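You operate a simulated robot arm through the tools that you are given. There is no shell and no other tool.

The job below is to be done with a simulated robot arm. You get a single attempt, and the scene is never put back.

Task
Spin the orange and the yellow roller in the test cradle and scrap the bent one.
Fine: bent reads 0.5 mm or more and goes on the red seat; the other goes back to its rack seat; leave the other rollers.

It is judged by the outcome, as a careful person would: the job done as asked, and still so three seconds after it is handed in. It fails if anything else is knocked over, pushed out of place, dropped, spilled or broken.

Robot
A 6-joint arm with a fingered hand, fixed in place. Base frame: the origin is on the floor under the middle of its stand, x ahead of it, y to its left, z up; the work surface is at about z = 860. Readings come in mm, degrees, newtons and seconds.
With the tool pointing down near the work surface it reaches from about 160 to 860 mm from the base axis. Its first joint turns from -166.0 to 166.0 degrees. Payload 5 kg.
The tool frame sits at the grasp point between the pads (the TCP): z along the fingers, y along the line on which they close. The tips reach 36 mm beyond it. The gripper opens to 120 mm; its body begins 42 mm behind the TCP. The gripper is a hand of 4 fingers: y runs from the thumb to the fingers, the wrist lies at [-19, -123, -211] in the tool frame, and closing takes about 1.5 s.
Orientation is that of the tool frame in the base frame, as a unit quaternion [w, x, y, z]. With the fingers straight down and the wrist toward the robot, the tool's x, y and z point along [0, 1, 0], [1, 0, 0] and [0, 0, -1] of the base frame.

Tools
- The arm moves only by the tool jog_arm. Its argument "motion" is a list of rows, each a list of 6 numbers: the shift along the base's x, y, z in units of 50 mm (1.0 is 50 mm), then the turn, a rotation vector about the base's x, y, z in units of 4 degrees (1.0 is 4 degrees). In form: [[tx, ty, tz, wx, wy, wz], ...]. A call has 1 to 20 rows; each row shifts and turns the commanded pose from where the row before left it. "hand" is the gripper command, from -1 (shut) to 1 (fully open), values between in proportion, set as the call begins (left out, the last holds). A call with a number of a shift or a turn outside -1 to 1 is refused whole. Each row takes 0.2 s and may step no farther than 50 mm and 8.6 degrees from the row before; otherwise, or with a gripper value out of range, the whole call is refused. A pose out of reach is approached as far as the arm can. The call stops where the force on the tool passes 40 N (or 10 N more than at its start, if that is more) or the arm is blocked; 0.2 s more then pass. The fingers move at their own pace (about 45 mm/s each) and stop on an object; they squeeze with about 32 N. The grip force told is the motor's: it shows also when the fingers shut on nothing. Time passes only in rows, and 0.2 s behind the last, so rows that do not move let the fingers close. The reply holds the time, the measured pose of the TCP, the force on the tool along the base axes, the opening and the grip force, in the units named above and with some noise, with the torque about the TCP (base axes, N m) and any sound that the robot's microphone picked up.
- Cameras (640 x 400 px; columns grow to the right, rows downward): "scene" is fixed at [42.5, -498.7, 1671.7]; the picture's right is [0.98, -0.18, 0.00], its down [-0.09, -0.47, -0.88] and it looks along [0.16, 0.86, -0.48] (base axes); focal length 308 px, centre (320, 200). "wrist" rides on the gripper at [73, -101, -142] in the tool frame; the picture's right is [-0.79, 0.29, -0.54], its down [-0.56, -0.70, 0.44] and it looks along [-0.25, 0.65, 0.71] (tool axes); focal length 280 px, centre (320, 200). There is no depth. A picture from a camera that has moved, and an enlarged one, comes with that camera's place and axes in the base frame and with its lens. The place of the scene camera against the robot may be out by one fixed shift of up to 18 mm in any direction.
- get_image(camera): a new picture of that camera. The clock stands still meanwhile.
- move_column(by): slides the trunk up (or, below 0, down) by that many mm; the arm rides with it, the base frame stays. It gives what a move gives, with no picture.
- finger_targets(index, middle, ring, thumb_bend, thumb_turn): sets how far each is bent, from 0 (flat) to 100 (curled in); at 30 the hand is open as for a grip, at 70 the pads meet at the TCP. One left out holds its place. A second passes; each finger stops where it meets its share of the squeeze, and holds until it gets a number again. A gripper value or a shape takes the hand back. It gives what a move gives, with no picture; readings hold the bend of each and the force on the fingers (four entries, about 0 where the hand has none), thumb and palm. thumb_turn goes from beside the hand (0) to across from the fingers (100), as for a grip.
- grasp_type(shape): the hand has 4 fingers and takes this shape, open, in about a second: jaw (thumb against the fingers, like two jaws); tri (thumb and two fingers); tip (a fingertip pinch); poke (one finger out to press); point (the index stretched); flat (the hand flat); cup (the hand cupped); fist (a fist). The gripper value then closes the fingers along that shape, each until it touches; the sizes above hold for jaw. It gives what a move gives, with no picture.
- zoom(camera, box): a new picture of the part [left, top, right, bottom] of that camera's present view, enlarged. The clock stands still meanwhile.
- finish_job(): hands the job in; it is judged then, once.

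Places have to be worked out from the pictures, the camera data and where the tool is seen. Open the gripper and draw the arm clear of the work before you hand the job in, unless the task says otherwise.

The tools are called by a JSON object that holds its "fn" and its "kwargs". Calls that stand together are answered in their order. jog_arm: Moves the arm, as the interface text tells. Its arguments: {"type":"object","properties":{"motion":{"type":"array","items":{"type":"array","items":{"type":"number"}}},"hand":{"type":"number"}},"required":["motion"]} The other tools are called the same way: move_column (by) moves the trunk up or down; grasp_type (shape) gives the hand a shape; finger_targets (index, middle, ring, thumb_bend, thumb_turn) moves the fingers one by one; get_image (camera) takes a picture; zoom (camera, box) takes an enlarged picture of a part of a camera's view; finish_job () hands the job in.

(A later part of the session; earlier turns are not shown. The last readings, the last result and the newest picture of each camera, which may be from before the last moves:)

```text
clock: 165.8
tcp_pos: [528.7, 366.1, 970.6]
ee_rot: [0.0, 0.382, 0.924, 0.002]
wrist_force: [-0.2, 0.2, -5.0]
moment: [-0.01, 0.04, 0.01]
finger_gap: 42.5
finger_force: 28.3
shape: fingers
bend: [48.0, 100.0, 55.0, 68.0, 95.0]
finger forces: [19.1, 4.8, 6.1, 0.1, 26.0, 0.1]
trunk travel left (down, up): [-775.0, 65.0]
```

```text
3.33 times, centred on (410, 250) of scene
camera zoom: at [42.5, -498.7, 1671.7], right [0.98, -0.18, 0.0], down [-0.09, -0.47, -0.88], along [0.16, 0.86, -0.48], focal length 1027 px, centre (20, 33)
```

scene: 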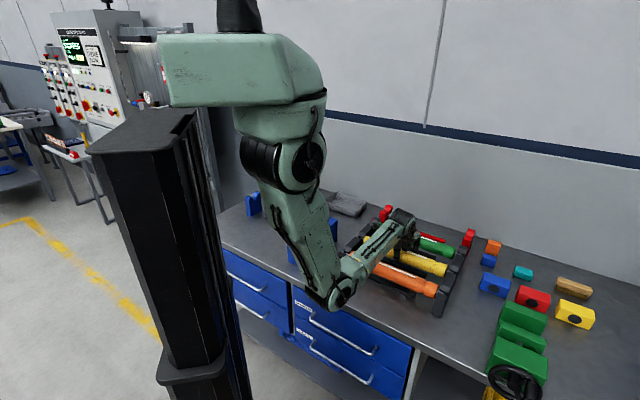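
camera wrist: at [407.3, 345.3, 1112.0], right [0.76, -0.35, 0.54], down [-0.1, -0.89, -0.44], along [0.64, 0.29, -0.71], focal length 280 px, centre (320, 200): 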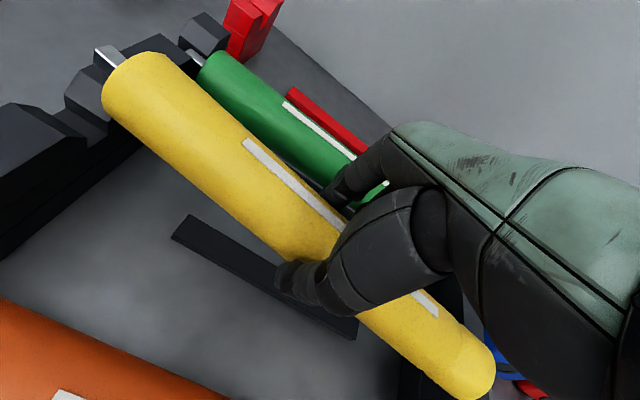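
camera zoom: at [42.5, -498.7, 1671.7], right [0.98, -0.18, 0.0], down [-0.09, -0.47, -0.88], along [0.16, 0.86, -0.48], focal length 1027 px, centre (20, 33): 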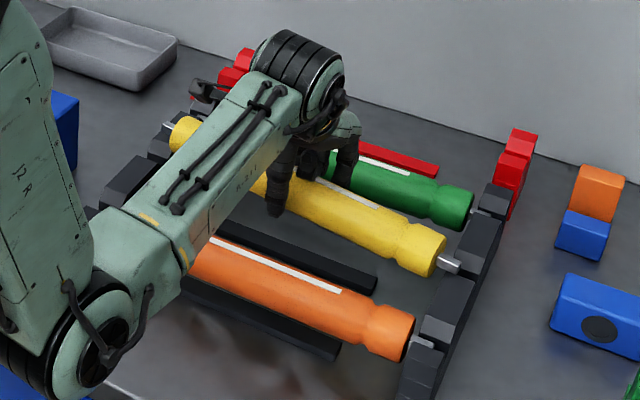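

Yellow is lifted and stable. I'll measure its in-hand pose.

{"fn": "zoom", "kwargs": {"camera": "wrist", "box": [70, 20, 210, 140]}}

{"fn": "zoom", "kwargs": {"camera": "wrist", "box": [360, 280, 520, 400]}}

{"fn": "zoom", "kwargs": {"camera": "scene", "box": [380, 215, 490, 285]}}

```text
3.33 times, centred on (140, 80) of wrist
camera zoom: at [407.3, 345.3, 1112.0], right [0.76, -0.35, 0.54], down [-0.1, -0.89, -0.44], along [0.64, 0.29, -0.71], focal length 935 px, centre (920, 600)
```

zoom: 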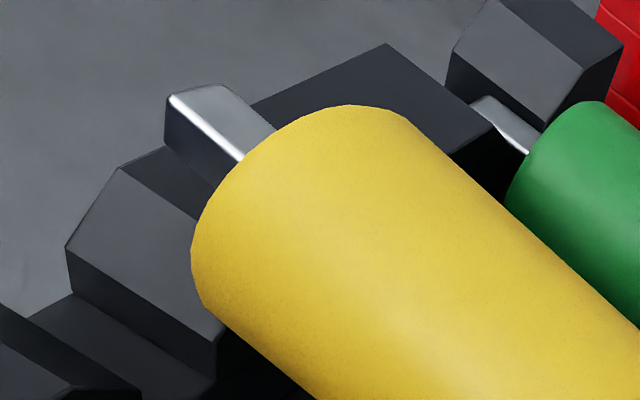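

```text
3.33 times, centred on (440, 340) of wrist
camera zoom: at [407.3, 345.3, 1112.0], right [0.76, -0.35, 0.54], down [-0.1, -0.89, -0.44], along [0.64, 0.29, -0.71], focal length 935 px, centre (-80, -267)
```

zoom: 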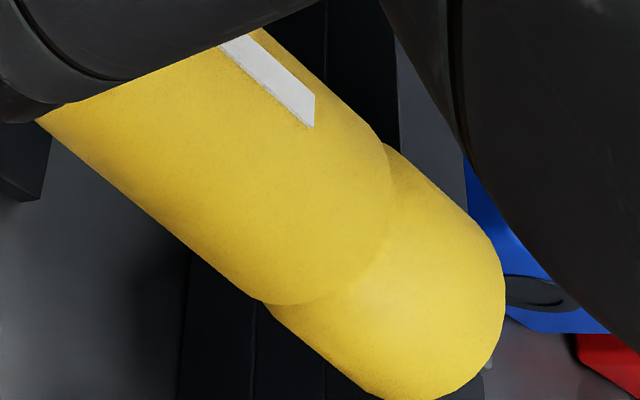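

```text
5.71 times, centred on (435, 250) of scene
camera zoom: at [42.5, -498.7, 1671.7], right [0.98, -0.18, 0.0], down [-0.09, -0.47, -0.88], along [0.16, 0.86, -0.48], focal length 1761 px, centre (-337, -86)
```

zoom: 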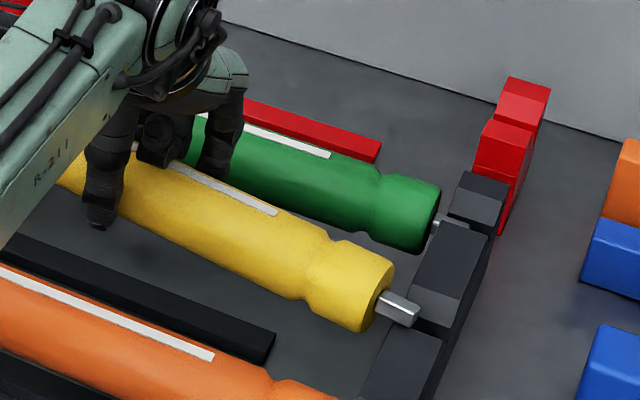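

In-hand yaw is about 8°, level, centred. I'll lift to z≈1112, turn the hand +8° and carry yellow to the cradle hover.

{"fn": "jog_arm", "kwargs": {"motion": [[0, 0, 0.4, 0, 0, 0], [0, 0, 0.4, 0, 0, 0.4], [0, 0, 0.4, 0, 0, 0.4], [0, 0, 0.4, 0, 0, 0.4], [0, 0, 0.4, 0, 0, 0.4], [0, 0, 0.4, 0, 0, 0.4], [0, 0, 0.42, 0, 0, 0]]}}

{"fn": "jog_arm", "kwargs": {"motion": [[-0.25, 0.22, 0, 0, 0, 0], [-0.4, 0.35, 0, 0, 0, 0], [-0.5, 0.438, 0, 0, 0, 0], [-0.5, 0.438, 0, 0, 0, 0], [-0.5, 0.438, 0, 0, 0, 0], [-0.5, 0.438, 0, 0, 0, 0], [-0.5, 0.438, 0, 0, 0, 0], [-0.5, 0.438, 0, 0, 0, 0], [-0.5, 0.438, 0, 0, 0, 0], [-0.5, 0.438, 0, 0, 0, 0], [-0.5, 0.438, 0, 0, 0, 0], [-0.5, 0.438, 0, 0, 0, 0], [-0.5, 0.438, 0, 0, 0, 0], [-0.5, 0.438, 0, 0, 0, 0], [-0.5, 0.438, 0, 0, 0, 0], [-0.5, 0.438, 0, 0, 0, 0], [-0.5, 0.438, 0, 0, 0, 0], [-0.5, 0.438, 0, 0, 0, 0], [-0.22, 0.195, 0, 0, 0, 0]]}}

{"fn": "get_image", "kwargs": {"camera": "wrist"}}

```text
clock: 167.4
tcp_pos: [529.6, 366.8, 1112.3]
ee_rot: [-0.001, 0.316, 0.949, 0.002]
wrist_force: [-0.5, 0.3, -4.5]
moment: [0.0, 0.04, 0.0]
finger_gap: 42.6
finger_force: 27.5
shape: fingers
bend: [48.0, 100.0, 55.0, 68.0, 95.0]
finger forces: [19.1, 4.6, 6.0, 0.0, 26.0, 0.0]
trunk travel left (down, up): [-775.0, 65.0]
```

```text
clock: 171.4
tcp_pos: [85.7, 757.2, 1112.7]
ee_rot: [-0.001, 0.317, 0.948, 0.0]
wrist_force: [0.1, 0.4, -5.8]
moment: [-0.02, 0.06, 0.02]
finger_gap: 42.5
finger_force: 28.0
shape: fingers
bend: [48.0, 100.0, 55.0, 68.0, 95.0]
finger forces: [19.2, 4.5, 5.8, 0.0, 25.8, 0.0]
trunk travel left (down, up): [-775.0, 65.0]
```

```text
taken
camera wrist: at [-32.6, 718.2, 1254.3], right [0.8, -0.24, 0.54], down [0.03, -0.9, -0.44], along [0.59, 0.37, -0.71], focal length 280 px, centre (320, 200)
```

wrist: 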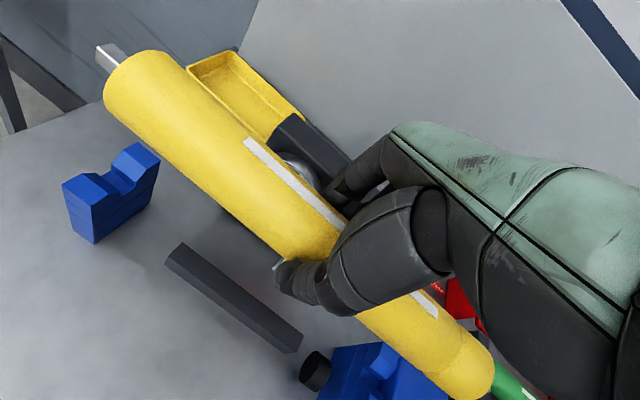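

Same hover as before. I'll pitch 15° and descend to z≈1000, then check the ends against the supports.

{"fn": "jog_arm", "kwargs": {"motion": [[0, -0.03, 0, 0.53, -0.53, 0], [0, -0.02, 0, 0.53, -0.53, 0], [0, 0, -0.2, 0.53, -0.53, 0], [0, 0, -0.4, 0.53, -0.53, 0], [0, 0, -0.4, 0.53, -0.53, 0], [0, 0, -0.4, 0, 0, 0], [0, 0, -0.4, 0, 0, 0], [0, 0, -0.4, 0, 0, 0], [0, 0, 0, 0, 0, 0]]}}

{"fn": "zoom", "kwargs": {"camera": "wrist", "box": [0, 0, 200, 160]}}

{"fn": "zoom", "kwargs": {"camera": "scene", "box": [300, 190, 345, 226]}}

{"fn": "zoom", "kwargs": {"camera": "wrist", "box": [290, 140, 400, 230]}}

```text
clock: 173.4
tcp_pos: [83.7, 753.6, 999.9]
ee_rot: [0.057, 0.313, 0.941, 0.118]
wrist_force: [-0.7, -0.1, -4.9]
moment: [-0.04, 0.06, -0.01]
finger_gap: 42.3
finger_force: 26.7
shape: fingers
bend: [48.0, 100.0, 55.0, 68.0, 95.0]
finger forces: [18.7, 4.0, 5.6, 0.1, 26.1, 0.1]
trunk travel left (down, up): [-775.0, 65.0]
```

```text
2.50 times, centred on (100, 80) of wrist
camera zoom: at [-56.1, 691.9, 1108.5], right [0.7, -0.35, 0.63], down [0.12, -0.8, -0.59], along [0.71, 0.49, -0.51], focal length 701 px, centre (870, 500)
```

zoom: 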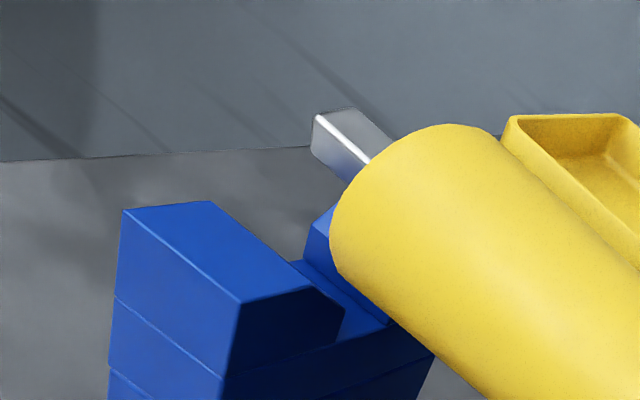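

```text
11.11 times, centred on (322, 208) of scene
camera zoom: at [42.5, -498.7, 1671.7], right [0.98, -0.18, 0.0], down [-0.09, -0.47, -0.88], along [0.16, 0.86, -0.48], focal length 3424 px, centre (292, 111)
```

zoom: 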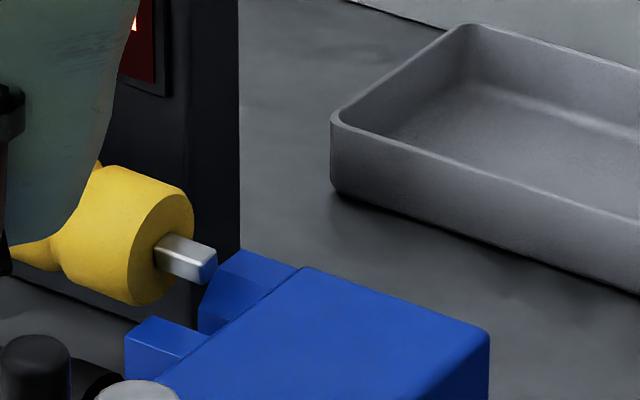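

```text
4.44 times, centred on (345, 185) of wrist
camera zoom: at [-56.1, 691.9, 1108.5], right [0.7, -0.35, 0.63], down [0.12, -0.8, -0.59], along [0.71, 0.49, -0.51], focal length 1246 px, centre (209, 267)
```

zoom: 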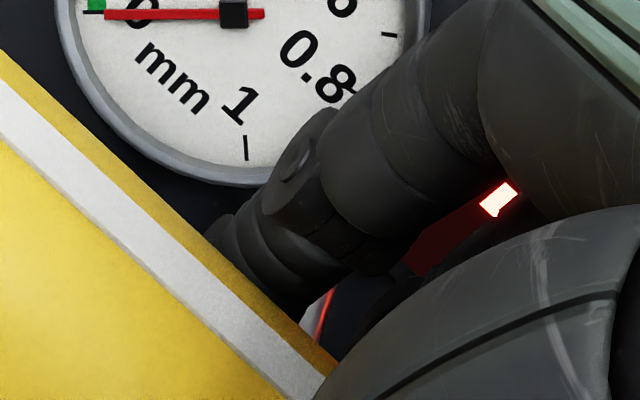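

The geometry matches the orange placement almost exactly at this stage. I'll continue down with the same path.

{"fn": "jog_arm", "kwargs": {"motion": [[0, 0, -0.1, 0, 0, 0], [0, 0, -0.1, 0, 0, 0], [0, 0, -0.1, 0, 0, 0], [0, 0, -0.08, 0, 0, 0], [0, 0, -0.08, 0, 0, 0], [0, 0, 0, 0, 0, 0]]}}

{"fn": "zoom", "kwargs": {"camera": "wrist", "box": [0, 0, 200, 160]}}

{"fn": "zoom", "kwargs": {"camera": "scene", "box": [300, 190, 345, 226]}}

{"fn": "zoom", "kwargs": {"camera": "wrist", "box": [290, 140, 400, 230]}}

```text
clock: 174.8
tcp_pos: [84.8, 753.9, 978.1]
ee_rot: [0.058, 0.314, 0.941, 0.117]
wrist_force: [-0.1, 0.3, -5.5]
moment: [-0.03, 0.06, -0.04]
finger_gap: 42.2
finger_force: 26.9
shape: fingers
bend: [48.0, 100.0, 55.0, 68.0, 95.0]
finger forces: [18.7, 3.9, 5.5, 0.0, 26.1, 0.1]
trunk travel left (down, up): [-775.0, 65.0]
```

```text
2.50 times, centred on (100, 80) of wrist
camera zoom: at [-56.1, 691.9, 1085.6], right [0.7, -0.35, 0.63], down [0.12, -0.8, -0.59], along [0.71, 0.49, -0.51], focal length 701 px, centre (870, 500)
```

zoom: 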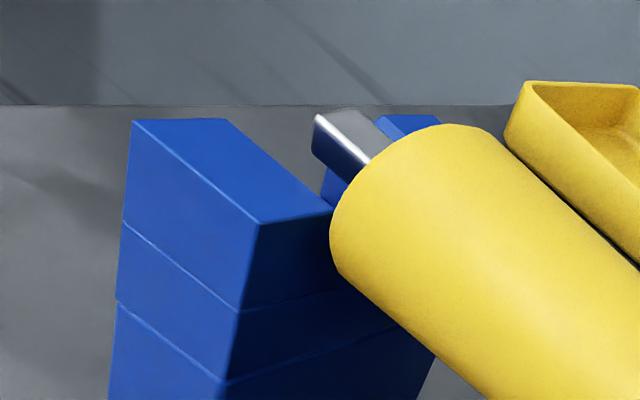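

```text
11.11 times, centred on (322, 208) of scene
camera zoom: at [42.5, -498.7, 1671.7], right [0.98, -0.18, 0.0], down [-0.09, -0.47, -0.88], along [0.16, 0.86, -0.48], focal length 3424 px, centre (292, 111)
```

zoom: 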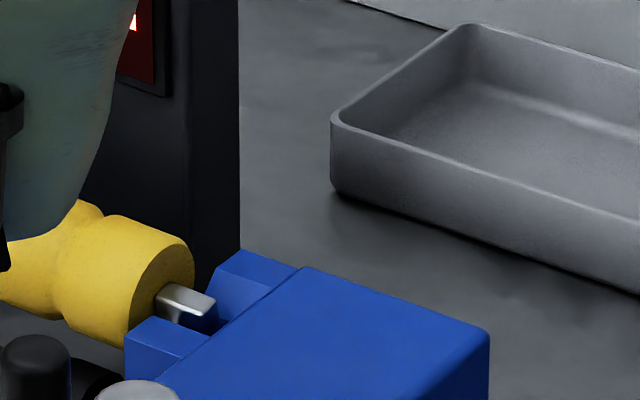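

```text
4.44 times, centred on (345, 185) of wrist
camera zoom: at [-56.1, 691.9, 1085.6], right [0.7, -0.35, 0.63], down [0.12, -0.8, -0.59], along [0.71, 0.49, -0.51], focal length 1246 px, centre (209, 267)
```

zoom: 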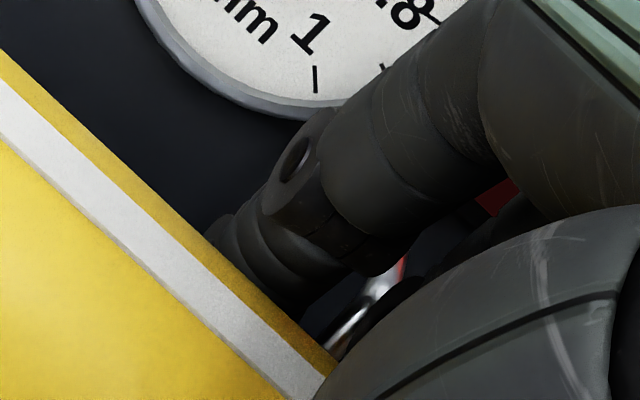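

Good: no contact, and the feeler is between the fingers as before. I'll continue down with a small backward nudge.

{"fn": "jog_arm", "kwargs": {"motion": [[0.02, 0.02, -0.06, 0, 0, 0], [0.02, 0.02, -0.08, 0, 0, 0], [0.02, 0.02, -0.08, 0, 0, 0], [0, 0, -0.04, 0, 0, 0], [0, 0, 0, 0, 0, 0]]}}

{"fn": "zoom", "kwargs": {"camera": "wrist", "box": [0, 0, 200, 160]}}

{"fn": "zoom", "kwargs": {"camera": "scene", "box": [300, 190, 345, 226]}}

```text
clock: 176.0
tcp_pos: [87.2, 756.6, 965.0]
ee_rot: [0.058, 0.314, 0.94, 0.118]
wrist_force: [-0.3, 0.9, -5.3]
moment: [-0.09, 0.01, -0.04]
finger_gap: 42.6
finger_force: 27.4
shape: fingers
bend: [48.0, 100.0, 55.0, 68.0, 95.0]
finger forces: [18.8, 4.8, 5.6, 0.0, 26.2, 0.1]
trunk travel left (down, up): [-775.0, 65.0]
```

```text
2.50 times, centred on (100, 80) of wrist
camera zoom: at [-53.2, 694.4, 1072.9], right [0.7, -0.35, 0.63], down [0.12, -0.8, -0.59], along [0.71, 0.49, -0.51], focal length 701 px, centre (870, 500)
```

zoom: 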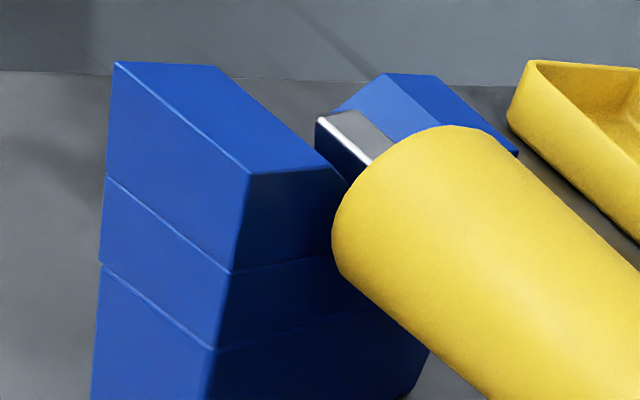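

```text
11.11 times, centred on (322, 208) of scene
camera zoom: at [42.5, -498.7, 1671.7], right [0.98, -0.18, 0.0], down [-0.09, -0.47, -0.88], along [0.16, 0.86, -0.48], focal length 3424 px, centre (292, 111)
```

zoom: 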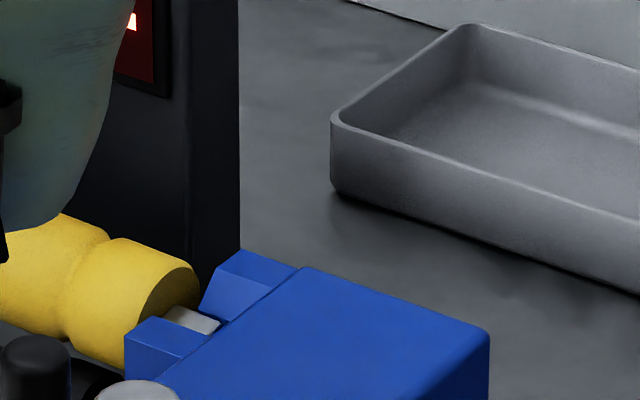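

Both spindles are in their Vs; I'll lower the last few millimetres until the load comes off.

{"fn": "jog_arm", "kwargs": {"motion": [[0, 0, -0.06, 0, 0, 0], [0, 0, -0.06, 0, 0, 0], [0, 0, 0, 0, 0, 0]]}}

{"fn": "zoom", "kwargs": {"camera": "wrist", "box": [0, 0, 200, 160]}}

{"fn": "zoom", "kwargs": {"camera": "scene", "box": [300, 190, 345, 226]}}

```text
clock: 176.8
tcp_pos: [88.6, 756.2, 959.0]
ee_rot: [0.058, 0.313, 0.941, 0.118]
wrist_force: [0.0, 0.8, -2.3]
moment: [-0.26, -0.24, 0.07]
finger_gap: 42.5
finger_force: 31.3
shape: fingers
bend: [48.0, 100.0, 55.0, 68.0, 95.0]
finger forces: [18.7, 11.4, 5.4, 0.0, 27.6, 0.0]
trunk travel left (down, up): [-775.0, 65.0]
```

```text
2.50 times, centred on (100, 80) of wrist
camera zoom: at [-52.8, 694.6, 1067.9], right [0.7, -0.35, 0.63], down [0.12, -0.8, -0.59], along [0.71, 0.49, -0.51], focal length 701 px, centre (870, 500)
```

zoom: 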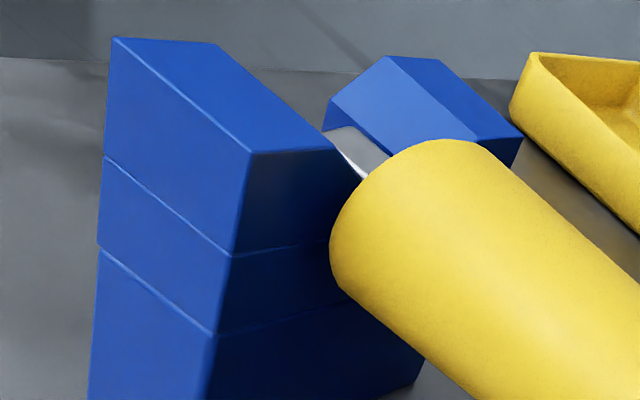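

```text
11.11 times, centred on (322, 208) of scene
camera zoom: at [42.5, -498.7, 1671.7], right [0.98, -0.18, 0.0], down [-0.09, -0.47, -0.88], along [0.16, 0.86, -0.48], focal length 3424 px, centre (292, 111)
```

zoom: 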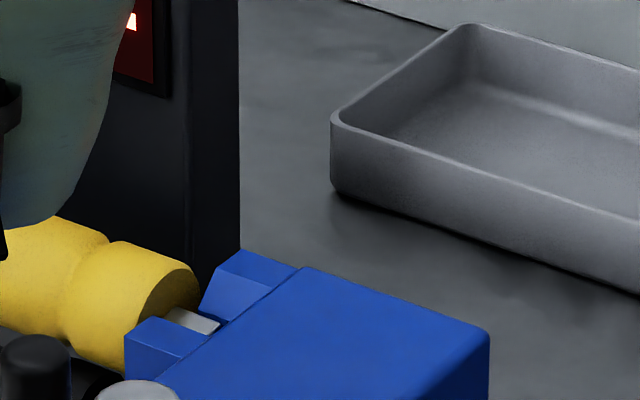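

Same state as orange had just before full seating. I'll lower 3 mm more to seat it.

{"fn": "jog_arm", "kwargs": {"motion": [[0, 0, -0.04, 0, 0, 0], [0, 0, -0.03, 0, 0, 0], [0, 0, 0, 0, 0, 0]]}}

{"fn": "zoom", "kwargs": {"camera": "wrist", "box": [0, 0, 200, 160]}}

```text
clock: 177.6
tcp_pos: [87.9, 756.4, 959.1]
ee_rot: [0.058, 0.313, 0.941, 0.12]
wrist_force: [1.9, 1.1, 8.1]
moment: [-0.34, -0.43, 0.0]
finger_gap: 42.4
finger_force: 36.4
shape: fingers
bend: [48.0, 100.0, 55.0, 68.0, 95.0]
finger forces: [19.2, 21.4, 5.4, 0.1, 27.5, 0.0]
trunk travel left (down, up): [-775.0, 65.0]
```

```text
2.50 times, centred on (100, 80) of wrist
camera zoom: at [-53.2, 694.1, 1066.2], right [0.7, -0.35, 0.62], down [0.12, -0.8, -0.59], along [0.71, 0.49, -0.51], focal length 701 px, centre (870, 500)
```

zoom: 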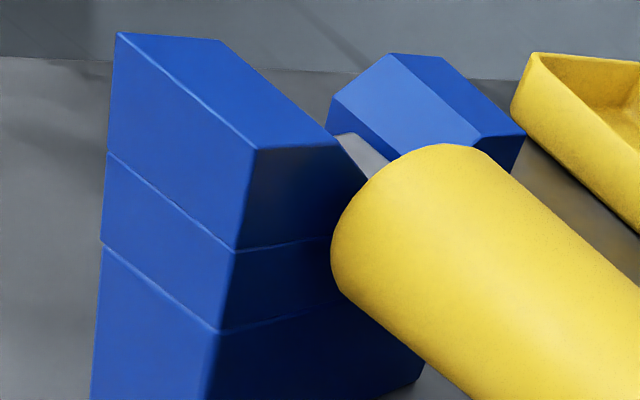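

It's seated, with the hand's weight now pressing it in place. I'll open the fingers and retreat along the hand axis.

{"fn": "finger_targets", "kwargs": {"index": 38, "ring": 38, "thumb_bend": 32}}

{"fn": "jog_arm", "kwargs": {"motion": [[-0.02, -0.02, 0.1, 0, 0, 0], [-0.04, -0.04, 0.2, 0, 0, 0], [-0.054, -0.054, 0.29, 0, 0, 0], [-0.054, -0.054, 0.29, 0, 0, 0], [-0.054, -0.054, 0.29, 0, 0, 0], [-0.054, -0.054, 0.29, 0, 0, 0], [-0.1, -0.1, 0.4, 0, 0, 0], [-0.1, -0.1, 0.4, 0, 0, 0]]}}

{"fn": "get_image", "kwargs": {"camera": "wrist"}}

{"fn": "zoom", "kwargs": {"camera": "wrist", "box": [20, 90, 220, 240]}}

{"fn": "zoom", "kwargs": {"camera": "scene", "box": [290, 185, 350, 235]}}

```text
clock: 178.6
tcp_pos: [87.1, 755.6, 958.5]
ee_rot: [0.057, 0.313, 0.94, 0.119]
wrist_force: [0.1, 2.0, 11.4]
moment: [-0.01, -0.15, 0.03]
finger_gap: 108.2
finger_force: 6.1
shape: fingers
bend: [38.0, 100.0, 38.0, 32.0, 97.0]
finger forces: [0.0, 11.8, 0.0, 0.1, 0.0, 0.0]
trunk travel left (down, up): [-775.0, 65.0]
```

```text
clock: 180.4
tcp_pos: [63.6, 731.2, 1070.4]
ee_rot: [0.057, 0.314, 0.941, 0.117]
wrist_force: [-0.5, -0.4, 0.3]
moment: [0.03, 0.01, -0.02]
finger_gap: 108.7
finger_force: 0.0
shape: fingers
bend: [38.0, 100.0, 38.0, 32.0, 97.0]
finger forces: [0.0, 0.0, 0.1, 0.1, 0.0, 0.0]
trunk travel left (down, up): [-775.0, 65.0]
```

```text
taken
camera wrist: at [-77.6, 669.9, 1179.0], right [0.7, -0.35, 0.63], down [0.12, -0.8, -0.59], along [0.71, 0.49, -0.51], focal length 280 px, centre (320, 200)
```

wrist: 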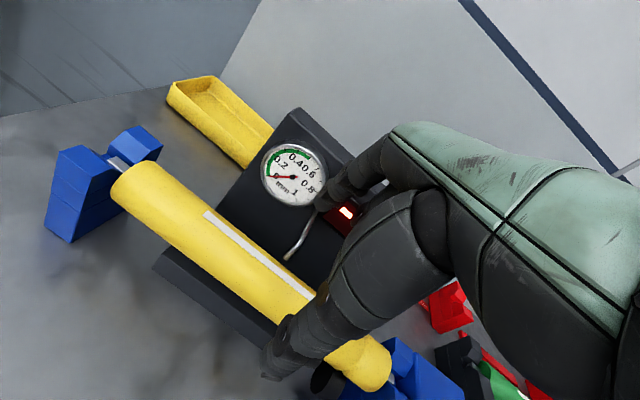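

```text
2.67 times, centred on (120, 165) of wrist
camera zoom: at [-77.6, 669.9, 1179.0], right [0.7, -0.35, 0.63], down [0.12, -0.8, -0.59], along [0.71, 0.49, -0.51], focal length 748 px, centre (853, 293)
```

zoom: 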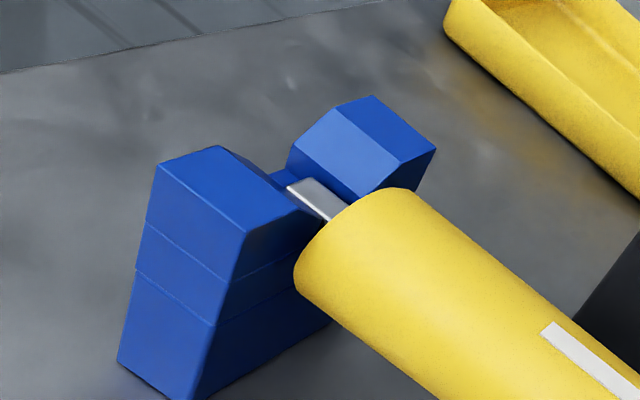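

```text
8.00 times, centred on (320, 210) of scene
camera zoom: at [42.5, -498.7, 1671.7], right [0.98, -0.18, 0.0], down [-0.09, -0.47, -0.88], along [0.16, 0.86, -0.48], focal length 2465 px, centre (320, 120)
```

zoom: 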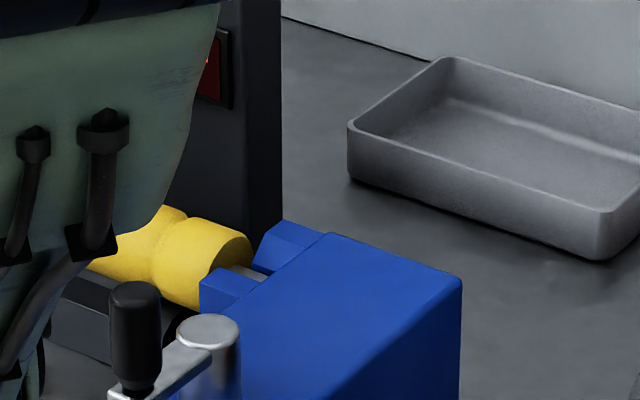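

Yellow is seated in both slots. I'll square up the hand, close the fingertips into the pusher shape, and move to the other side of the knob to turn the crank the opposite way, since clockwise hit its stop.

{"fn": "jog_arm", "kwargs": {"motion": [[0, 0, 0.3, -0.53, 0.53, -0.4], [0, 0, 0.3, -0.53, 0.53, -0.4], [0, 0, 0.3, -0.53, 0.53, -0.4], [0, 0, 0.2, -0.53, 0.53, -0.4], [0, 0, 0, -0.53, 0.53, -0.4]]}}

{"fn": "finger_targets", "kwargs": {"index": 71, "middle": 80, "ring": 100, "thumb_bend": 76}}

{"fn": "jog_arm", "kwargs": {"motion": [[0.15, -0.55, 0, 0, 0, 0], [0.2, -0.8, 0, 0, 0, 0], [0.2, -0.8, 0, 0, 0, 0], [0.2, -0.8, 0, 0, 0, 0], [0.2, -0.8, 0, 0, 0, 0], [0.2, -0.7, 0, 0, 0, 0], [0.05, -0.27, 0, 0, 0, 0]]}}

{"fn": "get_image", "kwargs": {"camera": "wrist"}}

```text
clock: 181.6
tcp_pos: [64.1, 733.1, 1124.0]
ee_rot: [0.007, 0.381, 0.924, -0.004]
wrist_force: [0.4, 0.1, -0.7]
moment: [0.03, -0.02, -0.02]
finger_gap: 108.8
finger_force: 0.0
shape: fingers
bend: [38.0, 100.0, 38.0, 32.0, 97.0]
finger forces: [0.0, 0.0, 0.0, 0.0, 0.0, 0.0]
trunk travel left (down, up): [-775.0, 65.0]
```

```text
clock: 182.6
tcp_pos: [65.0, 731.6, 1124.6]
ee_rot: [0.008, 0.381, 0.925, -0.004]
wrist_force: [0.7, 0.1, 0.5]
moment: [0.01, -0.01, -0.03]
finger_gap: 0.4
finger_force: 0.1
shape: fingers
bend: [71.0, 80.0, 100.0, 73.0, 97.0]
finger forces: [0.1, 0.0, 0.0, 0.1, 0.0, 0.0]
trunk travel left (down, up): [-775.0, 65.0]
```

```text
clock: 184.2
tcp_pos: [125.2, 497.0, 1123.9]
ee_rot: [0.009, 0.38, 0.925, -0.003]
wrist_force: [-0.7, 0.3, -0.5]
moment: [0.02, -0.04, 0.04]
finger_gap: 0.0
finger_force: 0.1
shape: fingers
bend: [71.0, 80.0, 100.0, 73.0, 97.0]
finger forces: [0.1, 0.0, 0.0, 0.0, 0.0, 0.0]
trunk travel left (down, up): [-775.0, 65.0]
```

```text
taken
camera wrist: at [2.0, 476.5, 1264.2], right [0.76, -0.34, 0.56], down [-0.09, -0.9, -0.43], along [0.65, 0.28, -0.71], focal length 280 px, centre (320, 200)
```

wrist: 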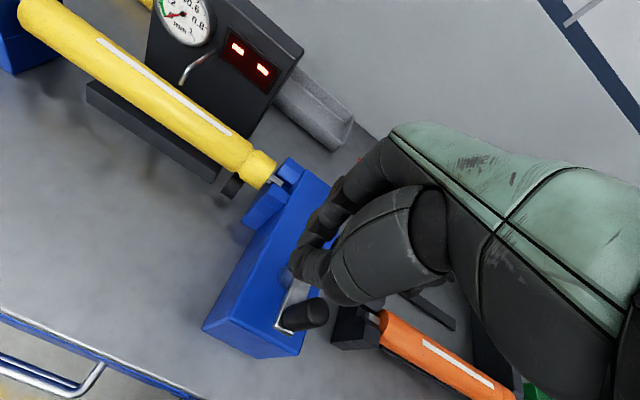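

The knob is where expected and the display shows "- -" for the new test. I'll descend beside the knob.

{"fn": "jog_arm", "kwargs": {"motion": [[0, 0, -0.35, 0, 0, 0], [0, 0, -0.35, 0, 0, 0], [0, 0, -0.35, 0, 0, 0], [0, 0, -0.3, 0, 0, 0], [0, 0, 0, 0, 0, 0]]}}

{"fn": "get_image", "kwargs": {"camera": "wrist"}}

```text
clock: 185.4
tcp_pos: [123.5, 495.1, 1057.0]
ee_rot: [0.008, 0.381, 0.924, -0.003]
wrist_force: [0.6, 0.4, 0.0]
moment: [0.02, 0.0, -0.01]
finger_gap: 0.2
finger_force: 0.1
shape: fingers
bend: [71.0, 80.0, 100.0, 73.0, 97.0]
finger forces: [0.0, 0.1, 0.1, 0.0, 0.0, 0.1]
trunk travel left (down, up): [-775.0, 65.0]
```

```text
taken
camera wrist: at [0.7, 475.8, 1196.5], right [0.76, -0.34, 0.56], down [-0.09, -0.9, -0.43], along [0.65, 0.28, -0.71], focal length 280 px, centre (320, 200)
```

wrist: 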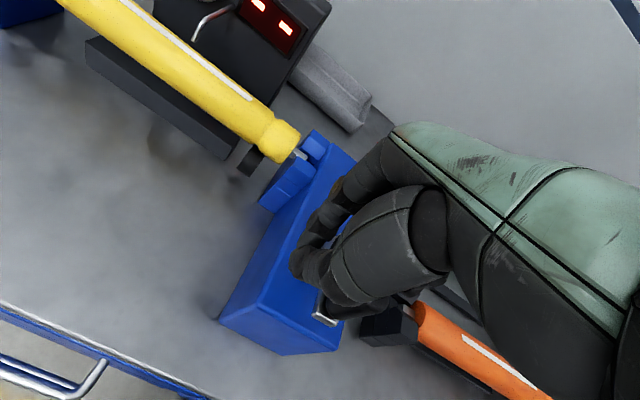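

I'll push the knob counter-clockwise, 50° to start, watching the force.

{"fn": "jog_arm", "kwargs": {"motion": [[0.032, -0.206, 0, 0, 0, 0], [0.07, -0.192, 0, 0, 0, 0], [0.102, -0.176, 0, 0, 0, 0], [0.132, -0.156, 0, 0, 0, 0], [0.156, -0.132, 0, 0, 0, 0]]}}

{"fn": "get_image", "kwargs": {"camera": "wrist"}}

```text
clock: 186.6
tcp_pos: [149.5, 451.3, 1057.1]
ee_rot: [0.008, 0.38, 0.925, -0.004]
wrist_force: [-1.5, 0.2, -0.2]
moment: [0.01, -0.02, 0.03]
finger_gap: 0.2
finger_force: 0.7
shape: fingers
bend: [71.0, 80.0, 100.0, 73.0, 97.0]
finger forces: [0.0, 1.7, 0.0, 0.1, 0.0, 0.0]
trunk travel left (down, up): [-775.0, 65.0]
```

```text
taken
camera wrist: at [25.4, 432.6, 1197.1], right [0.76, -0.34, 0.56], down [-0.09, -0.9, -0.43], along [0.65, 0.28, -0.71], focal length 280 px, centre (320, 200)
```

wrist: 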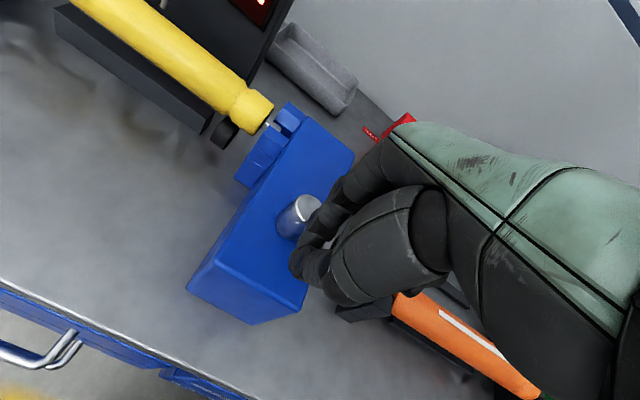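

It turns freely and the roller spins. I'll continue counter-clockwise another 100°.

{"fn": "jog_arm", "kwargs": {"motion": [[0.176, -0.102, 0, 0, 0, 0], [0.192, -0.07, 0, 0, 0, 0], [0.202, -0.036, 0, 0, 0, 0], [0.204, 0, 0, 0, 0, 0], [0.202, 0.036, 0, 0, 0, 0], [0.192, 0.07, 0, 0, 0, 0], [0.176, 0.102, 0, 0, 0, 0], [0.156, 0.132, 0, 0, 0, 0], [0.132, 0.156, 0, 0, 0, 0], [0.102, 0.176, 0, 0, 0, 0]]}}

{"fn": "get_image", "kwargs": {"camera": "wrist"}}

```text
clock: 188.8
tcp_pos: [236.0, 477.6, 1057.0]
ee_rot: [0.009, 0.38, 0.925, -0.004]
wrist_force: [1.5, -0.6, 0.5]
moment: [0.02, 0.02, -0.03]
finger_gap: 0.2
finger_force: 0.6
shape: fingers
bend: [71.0, 80.0, 100.0, 73.0, 97.0]
finger forces: [1.1, 0.0, 0.0, 0.0, 0.0, 0.1]
trunk travel left (down, up): [-775.0, 65.0]
```

```text
taken
camera wrist: at [111.8, 457.1, 1196.9], right [0.76, -0.35, 0.56], down [-0.09, -0.9, -0.43], along [0.65, 0.28, -0.71], focal length 280 px, centre (320, 200)
```

wrist: 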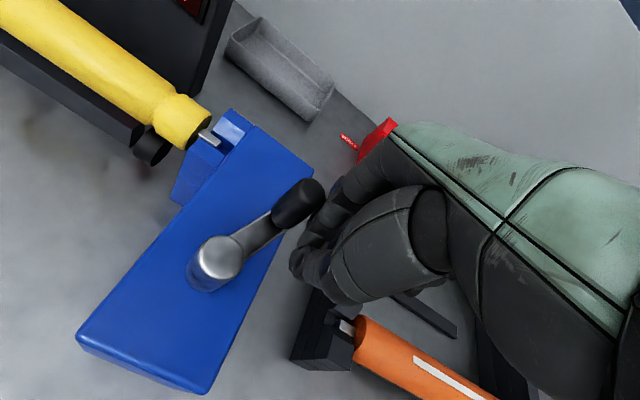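

The crank keeps following. I'll go on through the far side.

{"fn": "jog_arm", "kwargs": {"motion": [[0.07, 0.192, 0, 0, 0, 0], [0.036, 0.202, 0, 0, 0, 0], [0, 0.204, 0, 0, 0, 0], [-0.036, 0.202, 0, 0, 0, 0], [-0.07, 0.192, 0, 0, 0, 0], [-0.102, 0.176, 0, 0, 0, 0], [-0.132, 0.156, 0, 0, 0, 0], [-0.156, 0.132, 0, 0, 0, 0], [-0.176, 0.102, 0, 0, 0, 0], [-0.192, 0.07, 0, 0, 0, 0], [-0.202, 0.036, 0, 0, 0, 0]]}}

{"fn": "get_image", "kwargs": {"camera": "wrist"}}

```text
clock: 191.2
tcp_pos: [187.0, 559.8, 1056.5]
ee_rot: [0.008, 0.381, 0.925, -0.003]
wrist_force: [0.2, 1.3, 0.6]
moment: [-0.02, 0.07, 0.02]
finger_gap: 0.0
finger_force: 0.3
shape: fingers
bend: [71.0, 80.0, 100.0, 73.0, 98.0]
finger forces: [0.0, 0.0, 0.1, 0.0, 1.2, 0.0]
trunk travel left (down, up): [-775.0, 65.0]
```

```text
taken
camera wrist: at [63.4, 539.9, 1197.3], right [0.76, -0.35, 0.56], down [-0.09, -0.9, -0.43], along [0.65, 0.28, -0.71], focal length 280 px, centre (320, 200)
```

wrist: 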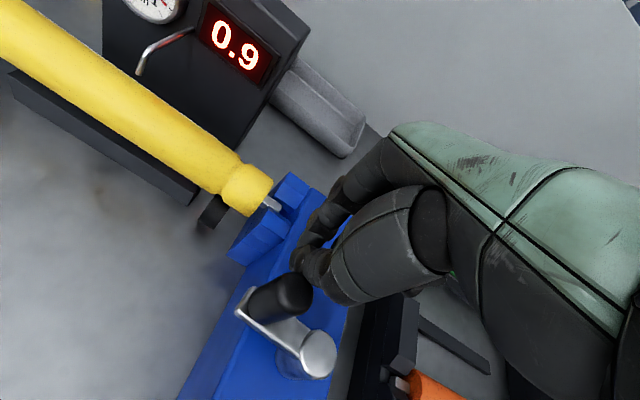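

The display reads 0.9, so yellow is clearly bent. I'll complete the revolution to confirm the final reading.

{"fn": "jog_arm", "kwargs": {"motion": [[-0.204, 0, 0, 0, 0, 0], [-0.202, -0.036, 0, 0, 0, 0], [-0.192, -0.07, 0, 0, 0, 0], [-0.176, -0.102, 0, 0, 0, 0], [-0.156, -0.132, 0, 0, 0, 0], [-0.132, -0.156, 0, 0, 0, 0], [-0.102, -0.176, 0, 0, 0, 0], [-0.07, -0.192, 0, 0, 0, 0], [-0.036, -0.202, 0, 0, 0, 0], [0, -0.204, 0, 0, 0, 0]]}}

{"fn": "get_image", "kwargs": {"camera": "wrist"}}

```text
clock: 193.4
tcp_pos: [123.0, 494.8, 1056.5]
ee_rot: [0.008, 0.381, 0.924, -0.003]
wrist_force: [-1.4, 1.0, -0.9]
moment: [0.02, 0.0, -0.03]
finger_gap: 0.2
finger_force: 0.6
shape: fingers
bend: [71.0, 80.0, 100.0, 73.0, 97.0]
finger forces: [0.0, 0.9, 0.0, 0.0, 0.0, 0.0]
trunk travel left (down, up): [-775.0, 65.0]
```

```text
taken
camera wrist: at [-0.5, 475.5, 1197.4], right [0.76, -0.34, 0.56], down [-0.09, -0.9, -0.43], along [0.65, 0.28, -0.71], focal length 280 px, centre (320, 200)
```

wrist: 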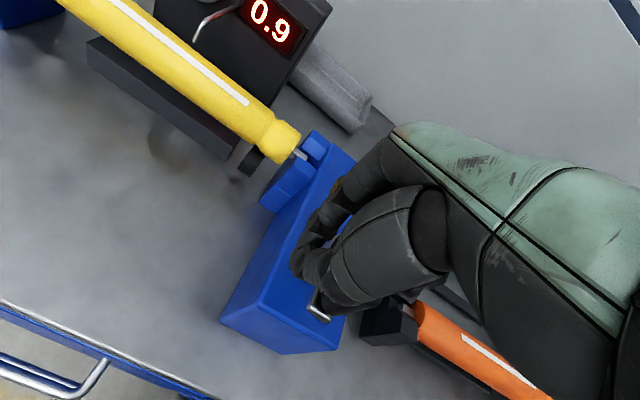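

A full revolution is done and the display holds 0.9 mm, so yellow is the bent one and goes to the red seat. I'll raise the hand and open for the straddling grip again, checking the dial on the way.

{"fn": "jog_arm", "kwargs": {"motion": [[-0.05, 0.08, 0.1, 0, 0, 0], [-0.05, 0.05, 0.4, 0, 0, 0], [0, 0, 0.4, 0, 0, 0], [0, 0, 0.4, 0, 0, 0], [-0.2, 0.3, 0, 0, 0, 0], [-0.3, 0.4, 0, 0, 0, 0], [-0.3, 0.4, 0, 0, 0, 0]]}}

{"fn": "finger_targets", "kwargs": {"index": 38, "middle": 100, "ring": 38, "thumb_bend": 32}}

{"fn": "get_image", "kwargs": {"camera": "wrist"}}

{"fn": "zoom", "kwargs": {"camera": "wrist", "box": [150, 0, 370, 160]}}

```text
clock: 195.0
tcp_pos: [77.7, 558.5, 1121.6]
ee_rot: [0.007, 0.381, 0.925, -0.004]
wrist_force: [-0.7, -0.4, 0.4]
moment: [0.0, 0.0, -0.02]
finger_gap: 0.2
finger_force: 0.1
shape: fingers
bend: [71.0, 80.0, 100.0, 73.0, 97.0]
finger forces: [0.0, 0.0, 0.1, 0.1, 0.1, 0.1]
trunk travel left (down, up): [-775.0, 65.0]
```

```text
clock: 196.0
tcp_pos: [77.8, 558.7, 1122.8]
ee_rot: [0.008, 0.381, 0.925, -0.003]
wrist_force: [0.5, 0.0, 0.6]
moment: [0.0, -0.02, 0.02]
finger_gap: 108.3
finger_force: 0.0
shape: fingers
bend: [38.0, 100.0, 38.0, 32.0, 97.0]
finger forces: [0.0, 0.1, 0.0, 0.0, 0.0, 0.0]
trunk travel left (down, up): [-775.0, 65.0]
```

```text
taken
camera wrist: at [-45.8, 537.9, 1262.8], right [0.76, -0.34, 0.56], down [-0.09, -0.9, -0.43], along [0.65, 0.28, -0.71], focal length 280 px, centre (320, 200)
```

wrist: 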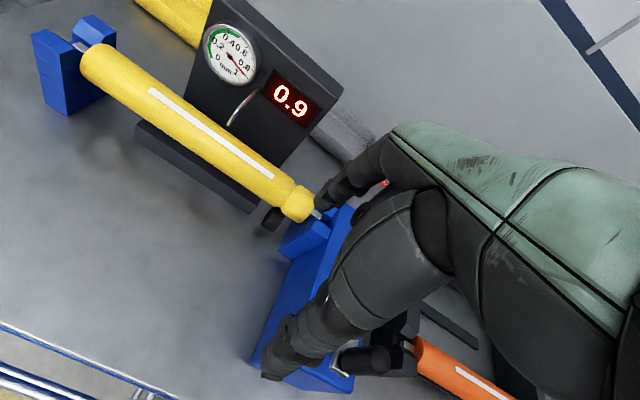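

```text
2.50 times, centred on (260, 80) of wrist
camera zoom: at [-45.8, 537.9, 1262.8], right [0.76, -0.34, 0.56], down [-0.09, -0.9, -0.43], along [0.65, 0.28, -0.71], focal length 701 px, centre (470, 500)
```

zoom: 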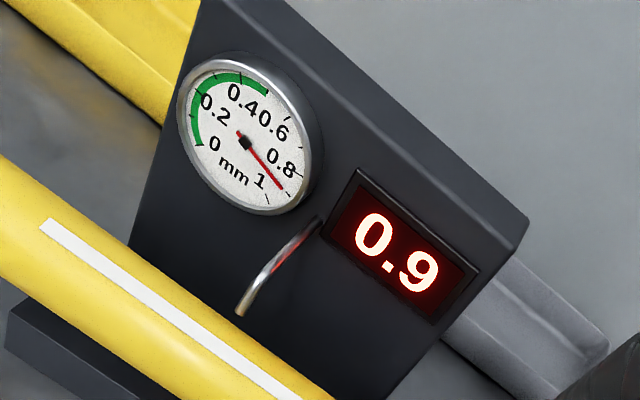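

Dial and display agree at 0.9 mm. I'll go back to the cradle with a +4° yaw and 15° pitch to pick up yellow, feeler between index and ring.

{"fn": "jog_arm", "kwargs": {"motion": [[-0.04, 0.6, 0, 0, 0, 0], [-0.04, 0.6, 0, 0.53, -0.53, 0.25], [-0.04, 0.6, 0, 0.53, -0.53, 0.25], [-0.04, 0.6, 0, 0.53, -0.53, 0.25], [-0.04, 0.6, 0, 0.53, -0.53, 0.25], [-0.04, 0.61, -0.1, 0.45, -0.45, 0], [0, 0, -0.4, 0, 0, 0], [0, 0, 0, 0, 0, 0]]}}

{"fn": "get_image", "kwargs": {"camera": "wrist"}}

```text
clock: 197.8
tcp_pos: [67.3, 738.5, 1095.2]
ee_rot: [0.058, 0.347, 0.929, 0.114]
wrist_force: [0.3, -0.9, -0.1]
moment: [-0.03, -0.02, 0.0]
finger_gap: 108.8
finger_force: 0.0
shape: fingers
bend: [38.0, 100.0, 38.0, 32.0, 97.0]
finger forces: [0.1, 0.0, 0.0, 0.0, 0.1, 0.1]
trunk travel left (down, up): [-775.0, 65.0]
```

```text
taken
camera wrist: at [-77.1, 685.9, 1205.2], right [0.68, -0.4, 0.62], down [0.06, -0.81, -0.59], along [0.73, 0.44, -0.52], focal length 280 px, centre (320, 200)
```

wrist: 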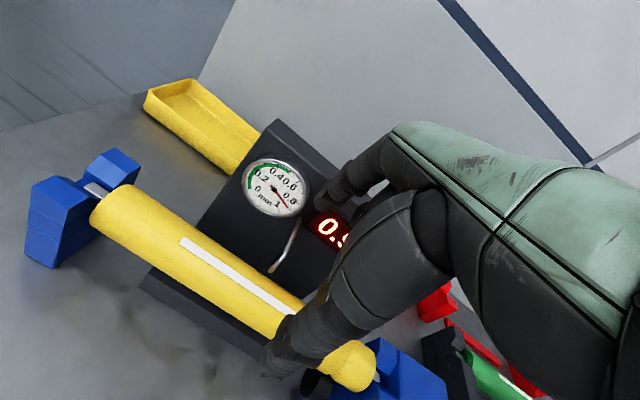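

The feeler will fall right in the middle of the finger gap at this pose. I'll descend along the hand axis.

{"fn": "jog_arm", "kwargs": {"motion": [[0, 0.02, -0.5, 0, 0, 0], [0.05, 0.052, -0.278, 0, 0, 0], [0.05, 0.052, -0.278, 0, 0, 0], [0.05, 0.052, -0.278, 0, 0, 0], [0.05, 0.052, -0.278, 0, 0, 0], [0, 0, 0, 0, 0, 0]]}}

{"fn": "zoom", "kwargs": {"camera": "wrist", "box": [270, 120, 420, 270]}}

```text
clock: 199.2
tcp_pos: [77.2, 749.5, 1018.2]
ee_rot: [0.057, 0.346, 0.929, 0.115]
wrist_force: [0.1, -0.3, 0.5]
moment: [0.01, -0.02, 0.01]
finger_gap: 108.6
finger_force: 0.2
shape: fingers
bend: [38.0, 100.0, 38.0, 32.0, 97.0]
finger forces: [0.0, 0.0, 0.1, 0.0, 0.0, 0.1]
trunk travel left (down, up): [-775.0, 65.0]
```

```text
2.67 times, centred on (345, 195) of wrist
camera zoom: at [-66.5, 698.3, 1127.7], right [0.68, -0.4, 0.62], down [0.06, -0.81, -0.59], along [0.73, 0.44, -0.52], focal length 748 px, centre (253, 213)
```

zoom: 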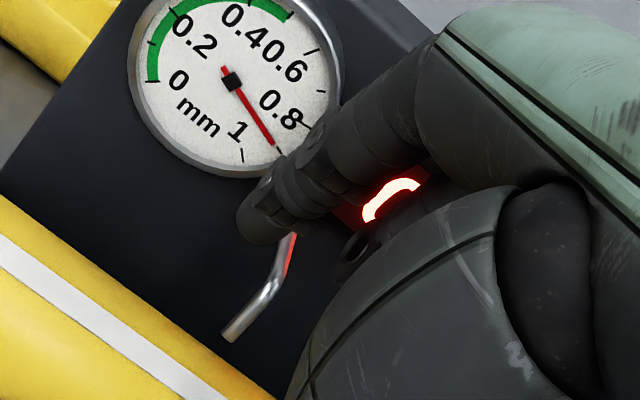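

The rod lies well inside the gap between index and the rest. I'll continue down to z ≈ 959 and make contact.

{"fn": "jog_arm", "kwargs": {"motion": [[0.05, 0.052, -0.278, 0, 0, 0], [0.05, 0.052, -0.278, 0, 0, 0], [0.05, 0.052, -0.278, 0, 0, 0], [0.05, 0.052, -0.278, 0, 0, 0], [0, 0.01, -0.07, 0, 0, 0], [0, 0, 0, 0, 0, 0]]}}

{"fn": "finger_targets", "kwargs": {"index": 57, "ring": 57, "thumb_bend": 61}}

```text
clock: 200.6
tcp_pos: [88.1, 762.7, 957.7]
ee_rot: [0.056, 0.346, 0.929, 0.116]
wrist_force: [1.3, 0.7, 6.8]
moment: [-0.01, -0.07, 0.02]
finger_gap: 108.9
finger_force: 3.4
shape: fingers
bend: [38.0, 100.0, 38.0, 32.0, 97.0]
finger forces: [0.0, 6.9, 0.1, 0.1, 0.0, 0.1]
trunk travel left (down, up): [-775.0, 65.0]
```

```text
clock: 201.6
tcp_pos: [87.5, 760.0, 956.8]
ee_rot: [0.057, 0.347, 0.929, 0.114]
wrist_force: [2.6, 3.4, 10.3]
moment: [0.02, -0.17, 0.01]
finger_gap: 46.2
finger_force: 8.1
shape: fingers
bend: [53.0, 100.0, 55.0, 59.0, 97.0]
finger forces: [4.7, 9.2, 0.8, 0.0, 1.7, 0.1]
trunk travel left (down, up): [-775.0, 65.0]
```

The middle finger presses slightly on top, so I'll ease up 2 mm, then squeeze and lift.

{"fn": "jog_arm", "kwargs": {"motion": [[0, 0, 0.04, 0, 0, 0], [0, 0, 0, 0, 0, 0]]}}

{"fn": "finger_targets", "kwargs": {"index": 85, "ring": 60, "thumb_bend": 85}}

{"fn": "jog_arm", "kwargs": {"motion": [[0, 0, 0.08, 0, 0, 0], [0, 0, 0.08, 0, 0, 0], [0, 0, 0.08, 0, 0, 0], [0, 0, 0, 0, 0, 0]]}}

{"fn": "get_image", "kwargs": {"camera": "wrist"}}

```text
clock: 202.2
tcp_pos: [88.0, 759.9, 957.2]
ee_rot: [0.058, 0.347, 0.929, 0.114]
wrist_force: [2.0, 3.5, 6.2]
moment: [0.05, -0.14, 0.02]
finger_gap: 46.3
finger_force: 5.9
shape: fingers
bend: [53.0, 100.0, 55.0, 59.0, 97.0]
finger forces: [4.8, 5.0, 1.1, 0.0, 1.6, 0.0]
trunk travel left (down, up): [-775.0, 65.0]
```

```text
clock: 203.2
tcp_pos: [88.4, 760.2, 957.2]
ee_rot: [0.058, 0.345, 0.93, 0.113]
wrist_force: [2.5, -1.2, -0.4]
moment: [-0.47, -0.56, 0.13]
finger_gap: 40.6
finger_force: 38.1
shape: fingers
bend: [50.0, 100.0, 56.0, 63.0, 97.0]
finger forces: [15.6, 24.6, 4.2, 0.0, 32.6, 0.1]
trunk travel left (down, up): [-775.0, 65.0]
```

```text
clock: 204.2
tcp_pos: [86.4, 760.9, 968.8]
ee_rot: [0.057, 0.347, 0.929, 0.113]
wrist_force: [1.5, 0.6, -4.9]
moment: [0.0, -0.01, 0.3]
finger_gap: 39.7
finger_force: 30.6
shape: fingers
bend: [49.0, 100.0, 56.0, 64.0, 96.0]
finger forces: [15.0, 12.2, 5.6, 0.0, 28.3, 0.0]
trunk travel left (down, up): [-775.0, 65.0]
```

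```text
taken
camera wrist: at [-56.9, 709.2, 1079.4], right [0.68, -0.4, 0.62], down [0.06, -0.81, -0.59], along [0.73, 0.44, -0.52], focal length 280 px, centre (320, 200)
```

wrist: 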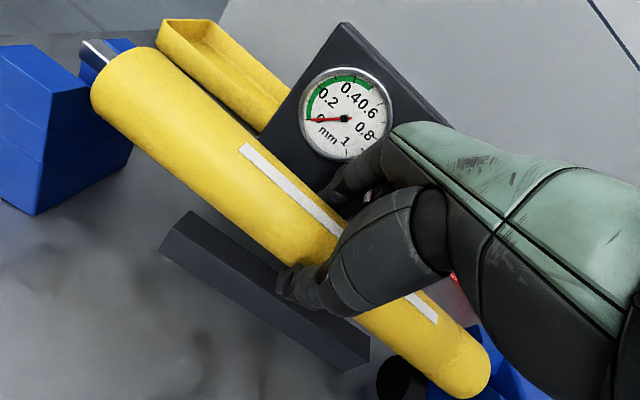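

Yellow is out of the slots. I'll step 5 mm forward away from the feeler and rise to carrying height.

{"fn": "jog_arm", "kwargs": {"motion": [[-0.07, -0.07, 0.04, 0, 0, 0], [-0.02, -0.02, 0.15, 0, 0, 0], [-0.03, -0.03, 0.25, 0, 0, 0], [-0.03, -0.03, 0.3, 0, 0, 0], [0, 0, 0.4, 0, 0, 0], [0, 0, 0.4, 0, 0, 0], [0, 0, 0.4, 0, 0, 0], [0, 0, 0.4, 0, 0, 0], [0, 0, 0.4, 0, 0, 0], [0, 0, 0.4, 0, 0, 0]]}}

{"fn": "jog_arm", "kwargs": {"motion": [[0, 0, 0, -0.53, 0.53, 0], [0, 0, 0, -0.53, 0.53, 0], [0, 0, 0, -0.53, 0.53, 0], [0, 0, 0, -0.53, 0.53, 0], [0, 0, 0, -0.5, 0.5, 0]]}}

{"fn": "get_image", "kwargs": {"camera": "wrist"}}

{"fn": "zoom", "kwargs": {"camera": "wrist", "box": [70, 0, 230, 130]}}

{"fn": "zoom", "kwargs": {"camera": "wrist", "box": [360, 280, 520, 400]}}

```text
clock: 206.4
tcp_pos: [79.5, 754.1, 1126.8]
ee_rot: [0.058, 0.346, 0.929, 0.113]
wrist_force: [0.5, -0.4, -5.1]
moment: [-0.04, 0.03, -0.01]
finger_gap: 40.0
finger_force: 28.3
shape: fingers
bend: [48.0, 100.0, 57.0, 65.0, 95.0]
finger forces: [16.9, 8.2, 4.8, 0.0, 26.7, 0.0]
trunk travel left (down, up): [-775.0, 65.0]
```

```text
clock: 207.6
tcp_pos: [79.3, 755.6, 1126.6]
ee_rot: [0.003, 0.348, 0.937, -0.004]
wrist_force: [-0.1, 0.7, -4.9]
moment: [0.0, 0.04, -0.04]
finger_gap: 39.9
finger_force: 27.9
shape: fingers
bend: [48.0, 100.0, 57.0, 65.0, 95.0]
finger forces: [17.2, 8.6, 5.0, 0.1, 26.6, 0.1]
trunk travel left (down, up): [-775.0, 65.0]
```

```text
taken
camera wrist: at [-40.9, 726.5, 1268.4], right [0.78, -0.29, 0.55], down [-0.03, -0.9, -0.43], along [0.62, 0.32, -0.72], focal length 280 px, centre (320, 200)
```

wrist: 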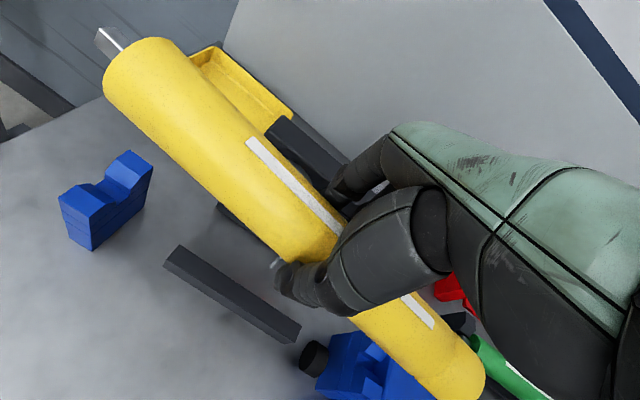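

```text
3.08 times, centred on (150, 65) of wrist
camera zoom: at [-40.9, 726.5, 1268.4], right [0.78, -0.29, 0.55], down [-0.03, -0.9, -0.43], along [0.62, 0.32, -0.72], focal length 863 px, centre (843, 615)
```

zoom: 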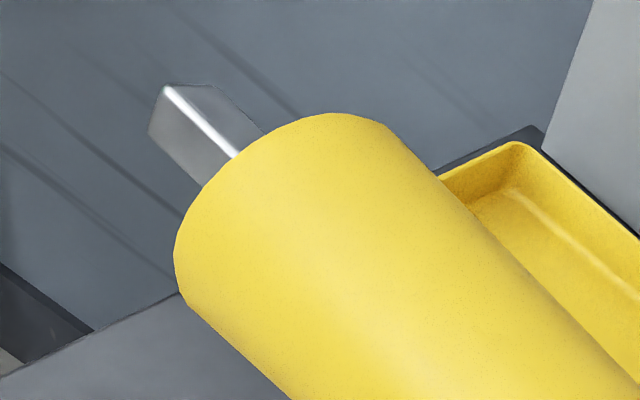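

```text
3.33 times, centred on (440, 340) of wrist
camera zoom: at [-40.9, 726.5, 1268.4], right [0.78, -0.29, 0.55], down [-0.03, -0.9, -0.43], along [0.62, 0.32, -0.72], focal length 935 px, centre (-80, -267)
```

zoom: 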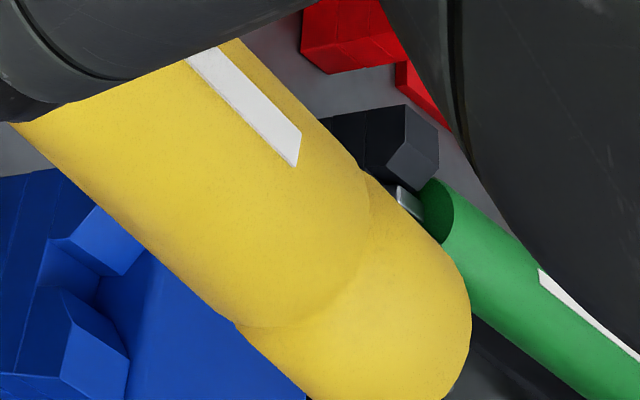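

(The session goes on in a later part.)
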